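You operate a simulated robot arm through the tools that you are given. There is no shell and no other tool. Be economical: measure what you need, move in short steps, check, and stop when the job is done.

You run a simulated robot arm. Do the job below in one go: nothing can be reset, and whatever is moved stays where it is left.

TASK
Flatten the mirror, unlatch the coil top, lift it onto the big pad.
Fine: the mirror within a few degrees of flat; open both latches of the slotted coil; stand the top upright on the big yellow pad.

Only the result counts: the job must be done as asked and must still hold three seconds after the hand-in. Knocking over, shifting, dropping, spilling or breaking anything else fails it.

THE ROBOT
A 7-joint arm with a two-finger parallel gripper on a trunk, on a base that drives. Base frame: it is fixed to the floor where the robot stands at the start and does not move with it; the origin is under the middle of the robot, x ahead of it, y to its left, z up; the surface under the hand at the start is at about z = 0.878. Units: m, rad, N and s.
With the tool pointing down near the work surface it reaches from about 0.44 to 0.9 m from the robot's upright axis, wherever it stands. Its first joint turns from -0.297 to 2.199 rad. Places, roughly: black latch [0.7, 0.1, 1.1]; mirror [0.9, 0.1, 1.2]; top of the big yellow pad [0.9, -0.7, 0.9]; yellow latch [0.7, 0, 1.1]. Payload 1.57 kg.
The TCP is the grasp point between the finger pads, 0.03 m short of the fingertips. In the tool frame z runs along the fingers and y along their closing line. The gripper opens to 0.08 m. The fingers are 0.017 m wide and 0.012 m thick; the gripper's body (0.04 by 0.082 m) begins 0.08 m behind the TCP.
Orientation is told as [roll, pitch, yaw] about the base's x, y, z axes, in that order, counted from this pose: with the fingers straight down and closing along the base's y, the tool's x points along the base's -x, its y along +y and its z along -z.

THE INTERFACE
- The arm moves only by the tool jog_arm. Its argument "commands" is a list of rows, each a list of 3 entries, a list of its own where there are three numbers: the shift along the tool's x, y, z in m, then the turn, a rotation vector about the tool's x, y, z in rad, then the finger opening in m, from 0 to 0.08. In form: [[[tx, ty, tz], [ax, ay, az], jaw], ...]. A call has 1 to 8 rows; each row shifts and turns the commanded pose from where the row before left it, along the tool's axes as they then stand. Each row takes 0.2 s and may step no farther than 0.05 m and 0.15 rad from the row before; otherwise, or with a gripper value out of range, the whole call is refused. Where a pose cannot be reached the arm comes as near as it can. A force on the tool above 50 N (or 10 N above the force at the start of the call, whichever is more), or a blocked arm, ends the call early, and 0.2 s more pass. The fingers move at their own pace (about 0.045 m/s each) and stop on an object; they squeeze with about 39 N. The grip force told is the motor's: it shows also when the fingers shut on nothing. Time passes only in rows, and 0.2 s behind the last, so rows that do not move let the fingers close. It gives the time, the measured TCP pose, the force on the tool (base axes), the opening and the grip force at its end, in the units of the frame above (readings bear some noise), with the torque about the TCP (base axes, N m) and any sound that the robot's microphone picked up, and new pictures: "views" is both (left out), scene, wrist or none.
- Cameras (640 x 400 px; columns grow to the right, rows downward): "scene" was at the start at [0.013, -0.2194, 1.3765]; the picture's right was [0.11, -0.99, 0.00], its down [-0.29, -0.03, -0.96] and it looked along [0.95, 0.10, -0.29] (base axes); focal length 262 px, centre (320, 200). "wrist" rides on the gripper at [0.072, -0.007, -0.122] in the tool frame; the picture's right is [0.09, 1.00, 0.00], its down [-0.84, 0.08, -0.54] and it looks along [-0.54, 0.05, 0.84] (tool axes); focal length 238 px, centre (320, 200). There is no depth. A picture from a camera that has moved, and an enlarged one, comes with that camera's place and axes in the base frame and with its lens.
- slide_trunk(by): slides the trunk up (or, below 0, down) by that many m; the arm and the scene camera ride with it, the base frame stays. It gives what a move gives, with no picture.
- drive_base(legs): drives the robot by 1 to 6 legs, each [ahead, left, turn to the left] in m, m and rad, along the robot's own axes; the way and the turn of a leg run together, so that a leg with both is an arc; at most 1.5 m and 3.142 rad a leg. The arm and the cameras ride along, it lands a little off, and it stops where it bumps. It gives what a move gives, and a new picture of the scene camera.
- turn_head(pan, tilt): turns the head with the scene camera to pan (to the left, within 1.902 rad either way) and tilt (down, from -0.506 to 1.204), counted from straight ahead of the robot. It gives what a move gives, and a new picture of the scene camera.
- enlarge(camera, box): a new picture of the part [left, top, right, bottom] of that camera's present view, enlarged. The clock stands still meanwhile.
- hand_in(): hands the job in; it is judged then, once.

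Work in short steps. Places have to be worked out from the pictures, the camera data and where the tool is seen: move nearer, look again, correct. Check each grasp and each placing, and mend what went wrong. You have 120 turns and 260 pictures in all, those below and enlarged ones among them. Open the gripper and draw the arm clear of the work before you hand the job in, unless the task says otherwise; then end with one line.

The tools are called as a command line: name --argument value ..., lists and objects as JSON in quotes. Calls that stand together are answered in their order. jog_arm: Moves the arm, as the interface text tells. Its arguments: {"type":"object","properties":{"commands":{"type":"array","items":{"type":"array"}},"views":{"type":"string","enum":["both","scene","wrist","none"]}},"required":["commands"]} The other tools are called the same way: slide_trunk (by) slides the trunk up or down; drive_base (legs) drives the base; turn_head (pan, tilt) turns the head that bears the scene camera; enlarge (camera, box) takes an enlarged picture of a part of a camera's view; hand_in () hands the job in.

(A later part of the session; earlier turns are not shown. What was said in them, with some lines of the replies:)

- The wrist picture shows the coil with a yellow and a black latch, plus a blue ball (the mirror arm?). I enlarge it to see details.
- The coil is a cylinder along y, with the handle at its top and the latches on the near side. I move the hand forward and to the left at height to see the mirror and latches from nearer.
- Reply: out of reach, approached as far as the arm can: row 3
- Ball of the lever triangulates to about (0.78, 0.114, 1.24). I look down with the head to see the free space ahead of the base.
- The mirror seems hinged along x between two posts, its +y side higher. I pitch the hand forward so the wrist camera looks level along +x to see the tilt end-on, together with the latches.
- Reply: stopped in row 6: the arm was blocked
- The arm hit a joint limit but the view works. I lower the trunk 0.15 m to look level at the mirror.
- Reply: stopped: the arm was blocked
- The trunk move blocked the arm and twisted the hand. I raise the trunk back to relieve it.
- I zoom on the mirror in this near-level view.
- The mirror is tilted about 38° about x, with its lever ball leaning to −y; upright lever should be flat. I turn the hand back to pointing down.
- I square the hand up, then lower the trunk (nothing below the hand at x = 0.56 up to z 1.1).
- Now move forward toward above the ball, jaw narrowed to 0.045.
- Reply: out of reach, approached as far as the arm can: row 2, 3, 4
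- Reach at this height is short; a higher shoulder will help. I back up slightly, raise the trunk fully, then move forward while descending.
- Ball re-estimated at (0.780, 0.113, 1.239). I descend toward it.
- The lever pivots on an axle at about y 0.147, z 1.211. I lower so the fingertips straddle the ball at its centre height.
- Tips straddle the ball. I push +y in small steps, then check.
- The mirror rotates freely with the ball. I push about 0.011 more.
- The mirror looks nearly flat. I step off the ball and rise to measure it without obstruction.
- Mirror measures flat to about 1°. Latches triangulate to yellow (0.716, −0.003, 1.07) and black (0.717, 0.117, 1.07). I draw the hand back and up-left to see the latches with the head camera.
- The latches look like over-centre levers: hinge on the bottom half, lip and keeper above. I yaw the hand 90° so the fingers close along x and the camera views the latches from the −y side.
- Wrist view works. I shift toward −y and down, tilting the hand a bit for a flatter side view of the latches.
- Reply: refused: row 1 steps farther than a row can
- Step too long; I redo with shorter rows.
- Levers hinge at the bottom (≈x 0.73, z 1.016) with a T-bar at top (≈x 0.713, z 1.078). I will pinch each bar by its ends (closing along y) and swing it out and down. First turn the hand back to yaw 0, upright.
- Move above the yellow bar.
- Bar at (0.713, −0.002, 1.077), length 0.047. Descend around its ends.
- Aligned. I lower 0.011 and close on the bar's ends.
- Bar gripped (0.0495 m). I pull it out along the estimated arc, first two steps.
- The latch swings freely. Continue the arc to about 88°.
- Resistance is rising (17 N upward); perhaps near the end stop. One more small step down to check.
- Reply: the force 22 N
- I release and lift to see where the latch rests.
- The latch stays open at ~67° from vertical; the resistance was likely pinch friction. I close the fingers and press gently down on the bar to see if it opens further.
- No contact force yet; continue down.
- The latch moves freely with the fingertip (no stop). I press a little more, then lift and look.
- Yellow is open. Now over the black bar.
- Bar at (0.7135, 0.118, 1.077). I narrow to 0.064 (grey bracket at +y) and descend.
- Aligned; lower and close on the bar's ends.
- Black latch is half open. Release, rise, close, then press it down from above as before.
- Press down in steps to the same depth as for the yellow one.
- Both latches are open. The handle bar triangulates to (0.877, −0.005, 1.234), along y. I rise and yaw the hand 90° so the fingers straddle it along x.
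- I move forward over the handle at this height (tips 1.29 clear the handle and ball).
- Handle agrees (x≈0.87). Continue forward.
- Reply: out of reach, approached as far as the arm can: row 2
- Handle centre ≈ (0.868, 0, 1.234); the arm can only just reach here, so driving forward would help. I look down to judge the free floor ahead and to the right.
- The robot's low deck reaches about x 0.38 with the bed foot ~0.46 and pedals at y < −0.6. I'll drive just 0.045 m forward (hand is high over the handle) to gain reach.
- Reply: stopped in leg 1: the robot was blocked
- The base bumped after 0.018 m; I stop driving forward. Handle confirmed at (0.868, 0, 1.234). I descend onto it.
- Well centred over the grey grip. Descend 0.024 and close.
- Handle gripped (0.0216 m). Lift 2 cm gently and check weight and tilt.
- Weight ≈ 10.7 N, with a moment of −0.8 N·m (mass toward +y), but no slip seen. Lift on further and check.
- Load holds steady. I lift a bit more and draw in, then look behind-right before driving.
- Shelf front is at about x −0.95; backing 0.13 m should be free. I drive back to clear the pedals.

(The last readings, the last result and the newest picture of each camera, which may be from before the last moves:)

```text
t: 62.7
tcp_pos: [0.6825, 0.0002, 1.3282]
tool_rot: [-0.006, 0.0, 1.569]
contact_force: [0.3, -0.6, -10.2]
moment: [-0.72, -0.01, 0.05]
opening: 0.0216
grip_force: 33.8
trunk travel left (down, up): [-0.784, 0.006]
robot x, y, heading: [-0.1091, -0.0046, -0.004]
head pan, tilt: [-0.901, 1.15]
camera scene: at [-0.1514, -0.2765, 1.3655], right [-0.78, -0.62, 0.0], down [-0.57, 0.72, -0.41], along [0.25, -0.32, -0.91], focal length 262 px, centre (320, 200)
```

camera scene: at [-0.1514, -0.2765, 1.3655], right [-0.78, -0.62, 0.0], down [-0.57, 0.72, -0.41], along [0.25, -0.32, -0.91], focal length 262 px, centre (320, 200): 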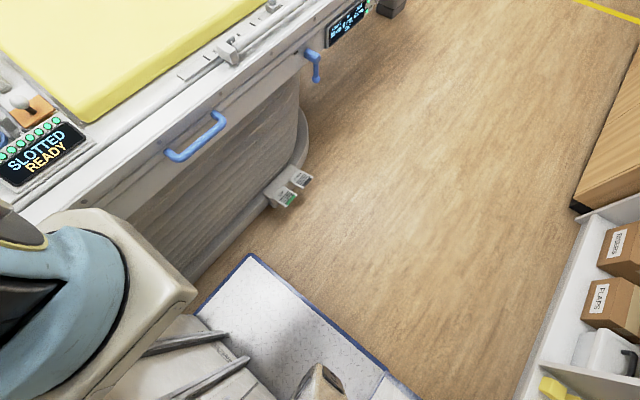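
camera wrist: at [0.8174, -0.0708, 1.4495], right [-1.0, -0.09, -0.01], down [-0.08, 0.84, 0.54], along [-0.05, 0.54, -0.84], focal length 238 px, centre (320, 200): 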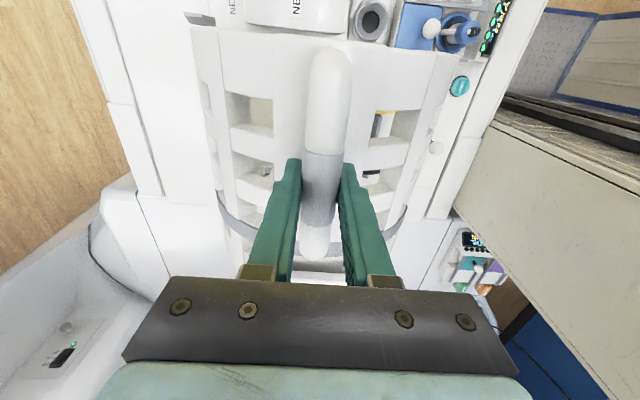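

Deck front is at x ≈ 0.28, pedals at 0.32 — a little more back, then strafe right 0.25 and check.

drive_base --legs '[[-0.015, 0, 0], [0, -0.28, 0]]'

```text
t: 65.0
tcp_pos: [0.6678, -0.2794, 1.3277]
tool_rot: [-0.005, 0.002, 1.568]
contact_force: [0.1, -0.7, -10.3]
moment: [-0.79, 0.0, 0.01]
opening: 0.0217
grip_force: 34.7
trunk travel left (down, up): [-0.784, 0.006]
robot x, y, heading: [-0.1267, -0.2818, -0.0]
head pan, tilt: [-0.901, 1.15]
camera scene: at [-0.167, -0.5556, 1.3655], right [-0.78, -0.62, 0.0], down [-0.57, 0.72, -0.41], along [0.25, -0.32, -0.91], focal length 262 px, centre (320, 200)
```

scene: 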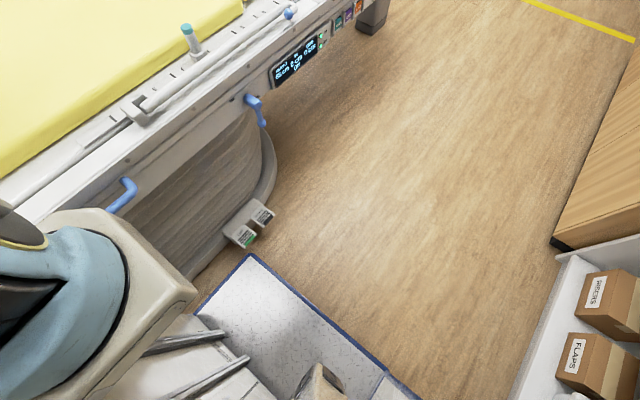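

Clearance to the pedals remains ~5 cm. Strafe 0.18 m more.

drive_base --legs '[[0, -0.18, 0]]'

turn_head --pan 0.2 --tilt 0.6

```text
t: 66.5
tcp_pos: [0.6681, -0.4622, 1.3276]
tool_rot: [-0.006, -0.002, 1.567]
contact_force: [-0.2, 0.0, -10.2]
moment: [-0.75, -0.01, -0.03]
opening: 0.0213
grip_force: 34.4
trunk travel left (down, up): [-0.784, 0.006]
robot x, y, heading: [-0.1285, -0.4609, -0.003]
head pan, tilt: [-0.901, 1.15]
camera scene: at [-0.1675, -0.7367, 1.3655], right [-0.79, -0.62, 0.0], down [-0.57, 0.72, -0.41], along [0.25, -0.32, -0.91], focal length 262 px, centre (320, 200)
```

scene: 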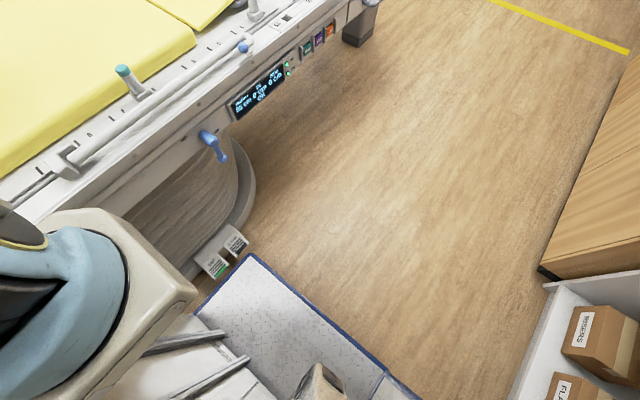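

```text
t: 67.9
tcp_pos: [0.6678, -0.4612, 1.3283]
tool_rot: [-0.005, 0.0, 1.567]
contact_force: [0.3, 0.8, -10.1]
moment: [-0.74, 0.01, -0.05]
opening: 0.0216
grip_force: 34.4
trunk travel left (down, up): [-0.784, 0.006]
robot x, y, heading: [-0.1234, -0.4573, -0.004]
head pan, tilt: [0.201, 0.6]
camera scene: at [-0.1178, -0.6728, 1.4071], right [0.2, -0.98, 0.0], down [-0.55, -0.11, -0.82], along [0.81, 0.16, -0.57], focal length 262 px, centre (320, 200)
```

scene: 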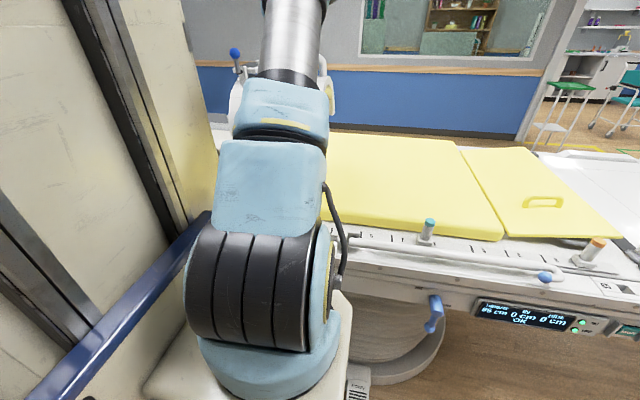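

The big pad spans y −0.26…−1.07. I extend forward to x ≈ 0.745, y ≈ −0.49 and lower to z 1.17.

jog_arm --commands '[[[0.015, -0.025, 0.02], [0, 0, 0], 0.0], [[0.015, -0.025, 0.025], [0, 0, 0], 0.0], [[0, -0.025, 0.03], [0, 0, 0], 0.0], [[0, 0, 0.03], [0, 0, 0], 0.0], [[0, 0, 0.03], [0, 0, 0], 0.0], [[0, 0, 0.02], [0, 0, 0], 0.0]]'

```text
t: 69.3
tcp_pos: [0.7444, -0.4929, 1.1718]
tool_rot: [-0.006, 0.001, 1.568]
contact_force: [-0.3, -0.3, -10.6]
moment: [-0.73, 0.0, 0.03]
opening: 0.0217
grip_force: 35.0
trunk travel left (down, up): [-0.784, 0.006]
robot x, y, heading: [-0.1209, -0.4584, -0.002]
head pan, tilt: [0.201, 0.6]
camera scene: at [-0.1178, -0.6727, 1.4072], right [0.2, -0.98, 0.0], down [-0.55, -0.11, -0.82], along [0.81, 0.16, -0.57], focal length 262 px, centre (320, 200)
camera wrist: at [0.7488, -0.5644, 1.294], right [-1.0, -0.09, -0.01], down [-0.08, 0.84, 0.54], along [-0.04, 0.54, -0.84], focal length 238 px, centre (320, 200)
```

scene: 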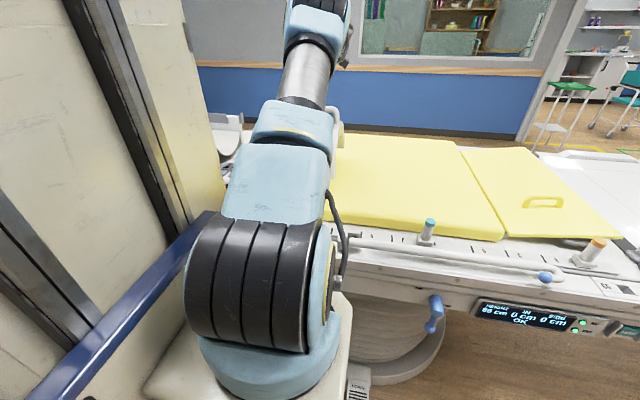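
wrist: 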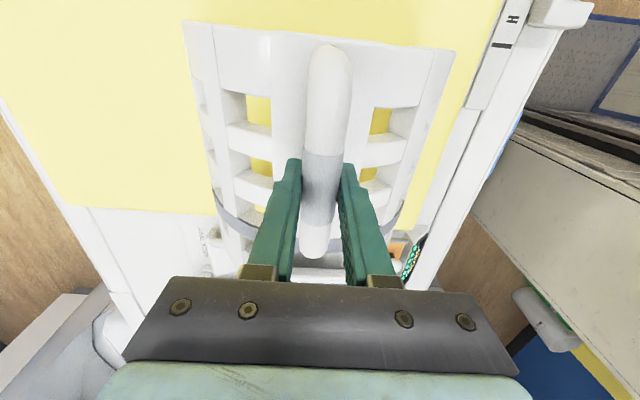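

Pad's +y edge is at y ≈ −0.256; I shift another 0.06 to −y for margin and lower to z ≈ 1.10.

jog_arm --commands '[[[0.03, 0, 0.01], [0, 0, 0], 0.0], [[0.03, 0, 0.02], [0, 0, 0], 0.0], [[0, 0, 0.02], [0, 0, 0], 0.0], [[0, 0, 0.02], [0, 0, 0], 0.0]]' --views "wrist"

```text
t: 70.3
tcp_pos: [0.7438, -0.5539, 1.1092]
tool_rot: [-0.016, -0.001, 1.566]
contact_force: [2.1, -3.5, 27.8]
moment: [-0.01, 0.05, -0.02]
opening: 0.0216
grip_force: 34.9
trunk travel left (down, up): [-0.784, 0.006]
robot x, y, heading: [-0.1238, -0.4599, -0.004]
head pan, tilt: [0.201, 0.6]
camera wrist: at [0.7482, -0.6256, 1.2317], right [-1.0, -0.09, -0.02], down [-0.08, 0.84, 0.54], along [-0.03, 0.54, -0.84], focal length 238 px, centre (320, 200)
```

wrist: 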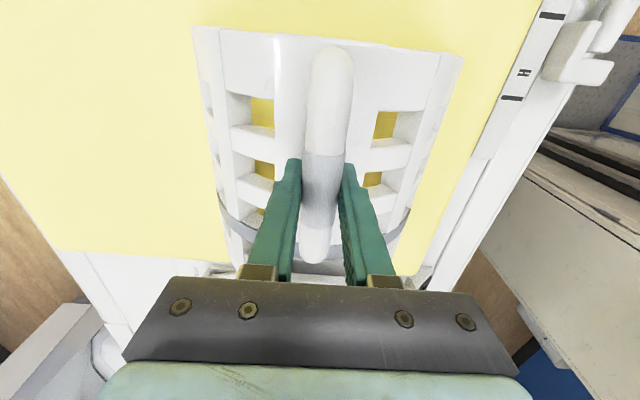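

It has touched down (27.8 N upward at z 1.109). I ease up a few mm to unload.

jog_arm --commands '[[[0, 0, -0.005], [0, 0, 0], 0.0], [[0, 0, 0], [0, 0, 0], 0.0]]' --views "none"

```text
t: 70.9
tcp_pos: [0.7423, -0.5536, 1.1084]
tool_rot: [-0.008, 0.0, 1.565]
contact_force: [6.0, -5.1, 12.6]
moment: [0.28, -0.15, -0.15]
opening: 0.0215
grip_force: 34.4
trunk travel left (down, up): [-0.784, 0.006]
robot x, y, heading: [-0.1252, -0.4618, -0.006]
head pan, tilt: [0.201, 0.6]
```

jog_arm --commands '[[[0, 0, -0.003], [0, 0, 0], 0.0], [[0, 0, 0], [0, 0, 0], 0.0]]' --views "wrist"

```text
t: 71.5
tcp_pos: [0.7423, -0.5515, 1.1083]
tool_rot: [0.0, 0.0, 1.569]
contact_force: [-0.5, -0.5, -10.1]
moment: [-0.82, 0.01, 0.0]
opening: 0.0214
grip_force: 35.1
trunk travel left (down, up): [-0.784, 0.006]
robot x, y, heading: [-0.1262, -0.4626, 0.0]
head pan, tilt: [0.201, 0.6]
camera wrist: at [0.7484, -0.6239, 1.2304], right [-1.0, -0.09, 0.0], down [-0.08, 0.84, 0.54], along [-0.05, 0.54, -0.84], focal length 238 px, centre (320, 200)
```

wrist: 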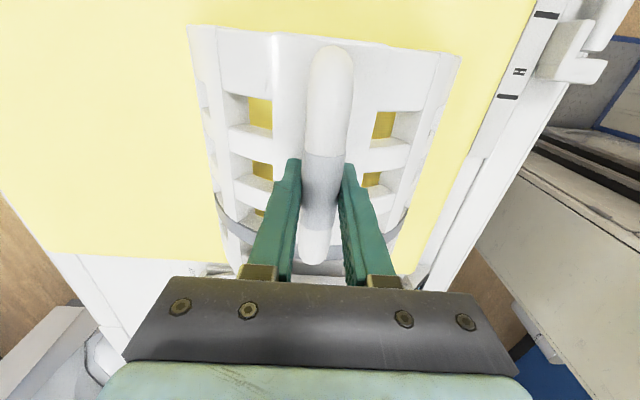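

Weight is fully on the hand again just at touch height; I lower 2 mm so it rests.

jog_arm --commands '[[[0, 0, 0.002], [0, 0, 0], 0.0], [[0, 0, 0], [0, 0, 0], 0.0]]' --views "none"

```text
t: 72.1
tcp_pos: [0.7428, -0.5521, 1.1085]
tool_rot: [-0.006, 0.0, 1.567]
contact_force: [0.4, -0.2, -9.7]
moment: [-0.74, 0.0, -0.02]
opening: 0.0217
grip_force: 34.6
trunk travel left (down, up): [-0.784, 0.006]
robot x, y, heading: [-0.1262, -0.4572, -0.003]
head pan, tilt: [0.201, 0.6]
```

jog_arm --commands '[[[0, 0, 0.002], [0, 0, 0], 0.0], [[0, 0, 0], [0, 0, 0], 0.0]]' --views "none"

```text
t: 72.7
tcp_pos: [0.7437, -0.5535, 1.1081]
tool_rot: [-0.006, 0.002, 1.568]
contact_force: [2.6, -1.9, -0.6]
moment: [0.57, 0.06, -0.15]
opening: 0.0217
grip_force: 34.7
trunk travel left (down, up): [-0.784, 0.006]
robot x, y, heading: [-0.1224, -0.4625, -0.005]
head pan, tilt: [0.201, 0.6]
```

Now the weight rests on the pad. I open the fingers slowly.

jog_arm --commands '[[[0, 0, 0], [0, 0, 0], 0.026], [[0, 0, 0], [0, 0, 0], 0.035], [[0, 0, 0], [0, 0, 0], 0.05], [[0, 0, 0], [0, 0, 0], 0.06], [[0, 0, 0], [0, 0, 0], 0.06]]' --views "wrist"

```text
t: 73.9
tcp_pos: [0.7419, -0.5525, 1.1073]
tool_rot: [-0.006, -0.001, 1.567]
contact_force: [-0.2, -0.2, -0.6]
moment: [0.0, 0.0, -0.01]
opening: 0.0598
grip_force: 0.1
trunk travel left (down, up): [-0.784, 0.006]
robot x, y, heading: [-0.1263, -0.4595, 0.001]
head pan, tilt: [0.201, 0.6]
camera wrist: at [0.7479, -0.6245, 1.2294], right [-1.0, -0.09, -0.01], down [-0.08, 0.84, 0.54], along [-0.04, 0.54, -0.84], focal length 238 px, centre (320, 200)
```

wrist: 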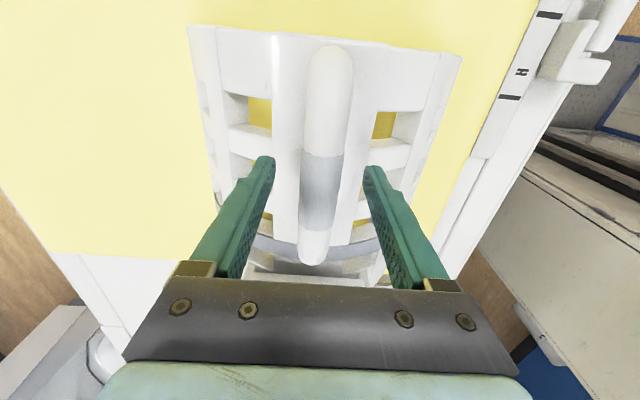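

Released; the top stands steady. I rise clear and retract toward the robot, then inspect.

jog_arm --commands '[[[0, 0, -0.03], [0, 0, 0], 0.065], [[0, 0, -0.045], [0, 0, 0], 0.065], [[0, 0, -0.045], [0, 0, 0], 0.065], [[0, 0, -0.045], [0, 0, 0], 0.065], [[0.03, 0.03, -0.02], [0, 0, 0], 0.065], [[0.03, 0.03, 0], [0, 0, 0], 0.065], [[0.03, 0.03, 0], [0, 0, 0], 0.065]]'

enlarge --camera "wrist" --box '[100, 20, 420, 270]'

```text
t: 75.5
tcp_pos: [0.651, -0.6407, 1.2894]
tool_rot: [-0.006, 0.002, 1.569]
contact_force: [0.4, 1.5, -0.4]
moment: [-0.07, 0.05, -0.01]
opening: 0.065
grip_force: 0.0
trunk travel left (down, up): [-0.784, 0.006]
robot x, y, heading: [-0.1225, -0.4598, 0.001]
head pan, tilt: [0.201, 0.6]
camera scene: at [-0.1176, -0.6722, 1.4072], right [0.2, -0.98, 0.0], down [-0.55, -0.11, -0.82], along [0.81, 0.16, -0.57], focal length 262 px, centre (320, 200)
camera wrist: at [0.6564, -0.712, 1.4118], right [-1.0, -0.09, -0.01], down [-0.08, 0.84, 0.54], along [-0.04, 0.54, -0.84], focal length 238 px, centre (320, 200)
```

scene: 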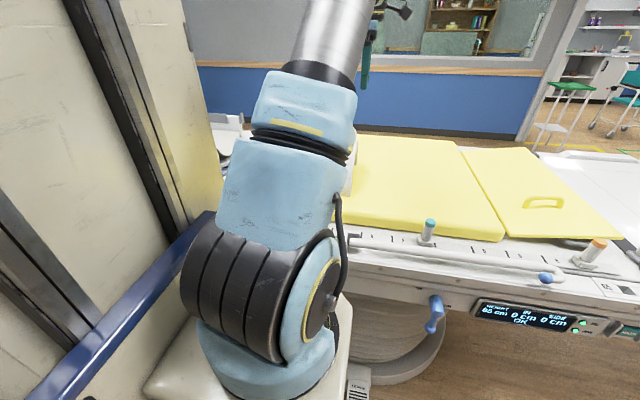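
wrist: 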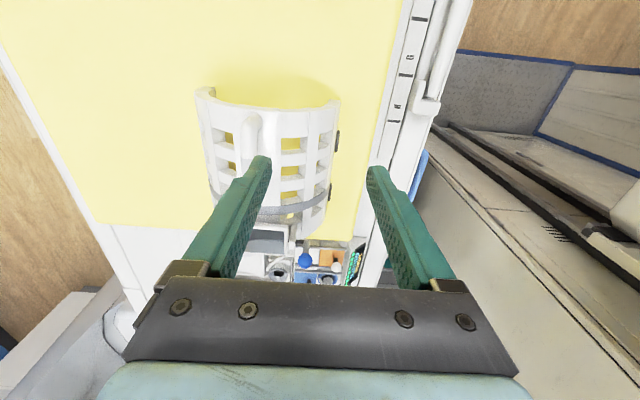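

```text
1.60 times, centred on (260, 145) of wrist
camera zoom: at [0.6564, -0.712, 1.4118], right [-1.0, -0.09, -0.01], down [-0.08, 0.84, 0.54], along [-0.04, 0.54, -0.84], focal length 381 px, centre (416, 288)
```

zoom: 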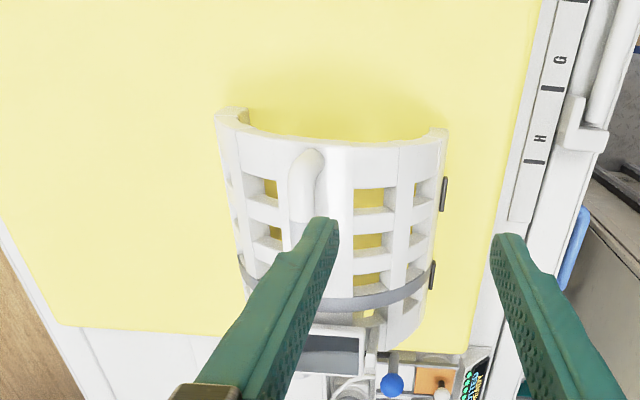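

The top stands on the pad, ~0.1 m inside its edge. I turn the hand back to yaw 0 near the mirror to recheck its flatness.

jog_arm --commands '[[[0, 0.005, 0], [0, 0, 0.149], 0.065], [[0, 0, 0], [0, 0, 0.149], 0.065], [[0, 0, 0], [0, 0, 0.149], 0.065], [[0, 0, 0], [0, 0, 0.149], 0.065], [[0, 0, 0], [0, 0, 0.149], 0.065], [[0, 0, 0], [0, 0, 0.149], 0.065], [[0, 0, 0], [0, 0, 0.149], 0.065], [[0, 0, 0], [0, 0, 0.149], 0.065]]' --views "none"

jog_arm --commands '[[[0, 0, 0], [0, 0, 0.149], 0.08], [[0, 0, 0], [0, 0, 0.149], 0.08], [[0, 0, 0], [0, 0, 0.079], 0.08], [[0, 0.045, -0.01], [0, 0, 0], 0.08], [[0, 0.045, 0], [0, 0, 0], 0.08], [[0, 0.045, 0], [0, 0, 0], 0.08], [[0, 0.045, 0], [0, 0, 0], 0.08], [[0, 0.045, 0], [0, 0, 0], 0.08]]' --views "wrist"

```text
t: 77.3
tcp_pos: [0.6466, -0.6413, 1.2916]
tool_rot: [-0.002, -0.005, 0.371]
contact_force: [-0.4, -0.2, -0.3]
moment: [0.01, -0.01, -0.03]
opening: 0.065
grip_force: 0.1
trunk travel left (down, up): [-0.784, 0.006]
robot x, y, heading: [-0.1245, -0.4615, 0.006]
head pan, tilt: [0.201, 0.6]
```

```text
t: 79.1
tcp_pos: [0.6459, -0.419, 1.3028]
tool_rot: [-0.001, -0.004, -0.004]
contact_force: [0.0, -1.1, 0.0]
moment: [0.04, -0.04, -0.01]
opening: 0.08
grip_force: 0.0
trunk travel left (down, up): [-0.784, 0.006]
robot x, y, heading: [-0.1258, -0.4619, -0.004]
head pan, tilt: [0.201, 0.6]
camera wrist: at [0.5718, -0.4255, 1.4235], right [-0.09, 1.0, 0.0], down [0.83, 0.07, 0.55], along [0.54, 0.05, -0.84], focal length 238 px, centre (320, 200)
```

wrist: 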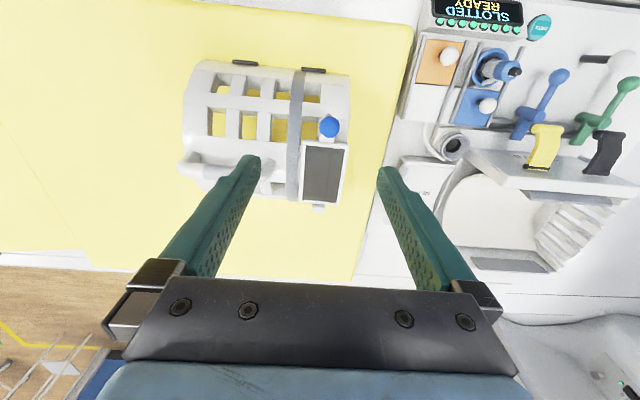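

enlarge --camera "wrist" --box '[280, 100, 370, 220]'

enlarge --camera "wrist" --box '[380, 20, 640, 280]'

```text
3.33 times, centred on (325, 160) of wrist
camera zoom: at [0.5718, -0.4255, 1.4235], right [-0.09, 1.0, 0.0], down [0.83, 0.07, 0.55], along [0.54, 0.05, -0.84], focal length 794 px, centre (303, 333)
```

zoom: 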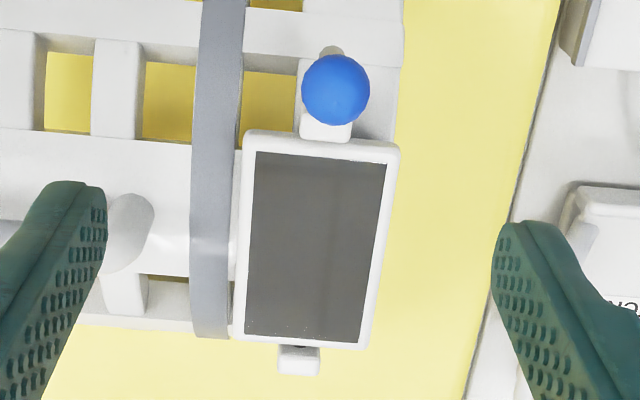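

```text
1.54 times, centred on (510, 150) of wrist
camera zoom: at [0.5718, -0.4255, 1.4235], right [-0.09, 1.0, 0.0], down [0.83, 0.07, 0.55], along [0.54, 0.05, -0.84], focal length 367 px, centre (28, 277)
```

zoom: 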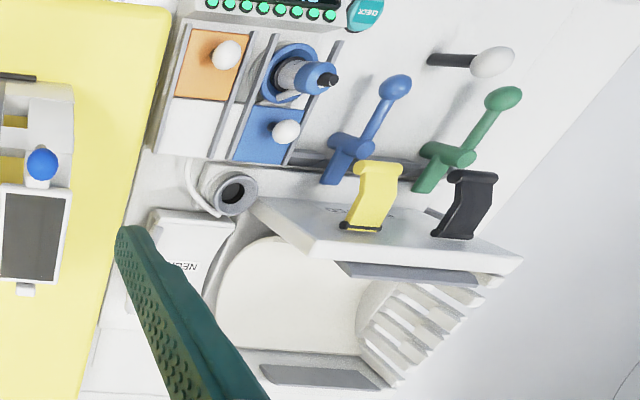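

The mirror is still flat to about 1°, both latches stay open, and the other items look untouched. I draw the arm back a bit more.

jog_arm --commands '[[[0.04, 0, -0.01], [0, 0, 0], 0.08], [[0.04, 0, -0.01], [0, 0, 0], 0.08], [[0.04, 0, 0], [0, 0, 0], 0.08], [[0, 0, 0], [0, 0, 0], 0.08]]' --views "wrist"

```text
t: 80.1
tcp_pos: [0.5228, -0.4167, 1.3212]
tool_rot: [0.001, -0.004, -0.002]
contact_force: [-0.9, 0.4, 0.4]
moment: [0.02, -0.01, 0.02]
opening: 0.08
grip_force: 0.2
trunk travel left (down, up): [-0.784, 0.006]
robot x, y, heading: [-0.1266, -0.4613, -0.005]
head pan, tilt: [0.201, 0.6]
camera wrist: at [0.4499, -0.4223, 1.4432], right [-0.09, 1.0, 0.0], down [0.83, 0.08, 0.55], along [0.54, 0.05, -0.84], focal length 238 px, centre (320, 200)
```

wrist: 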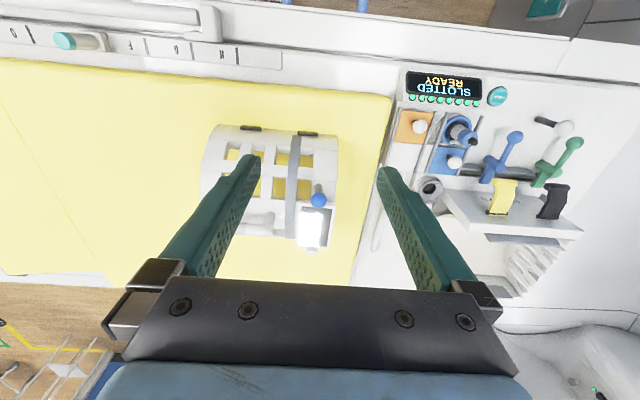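

Everything is in place and the arm is clear; I hand the job in.

hand_in

```text
The job is handed in.
```

The job is handed in: the mirror measures flat to about 1°, both latches are open, and the coil top stands upright on the big yellow pad. The base bumped something once while driving forward, and nothing looked shifted afterwards.
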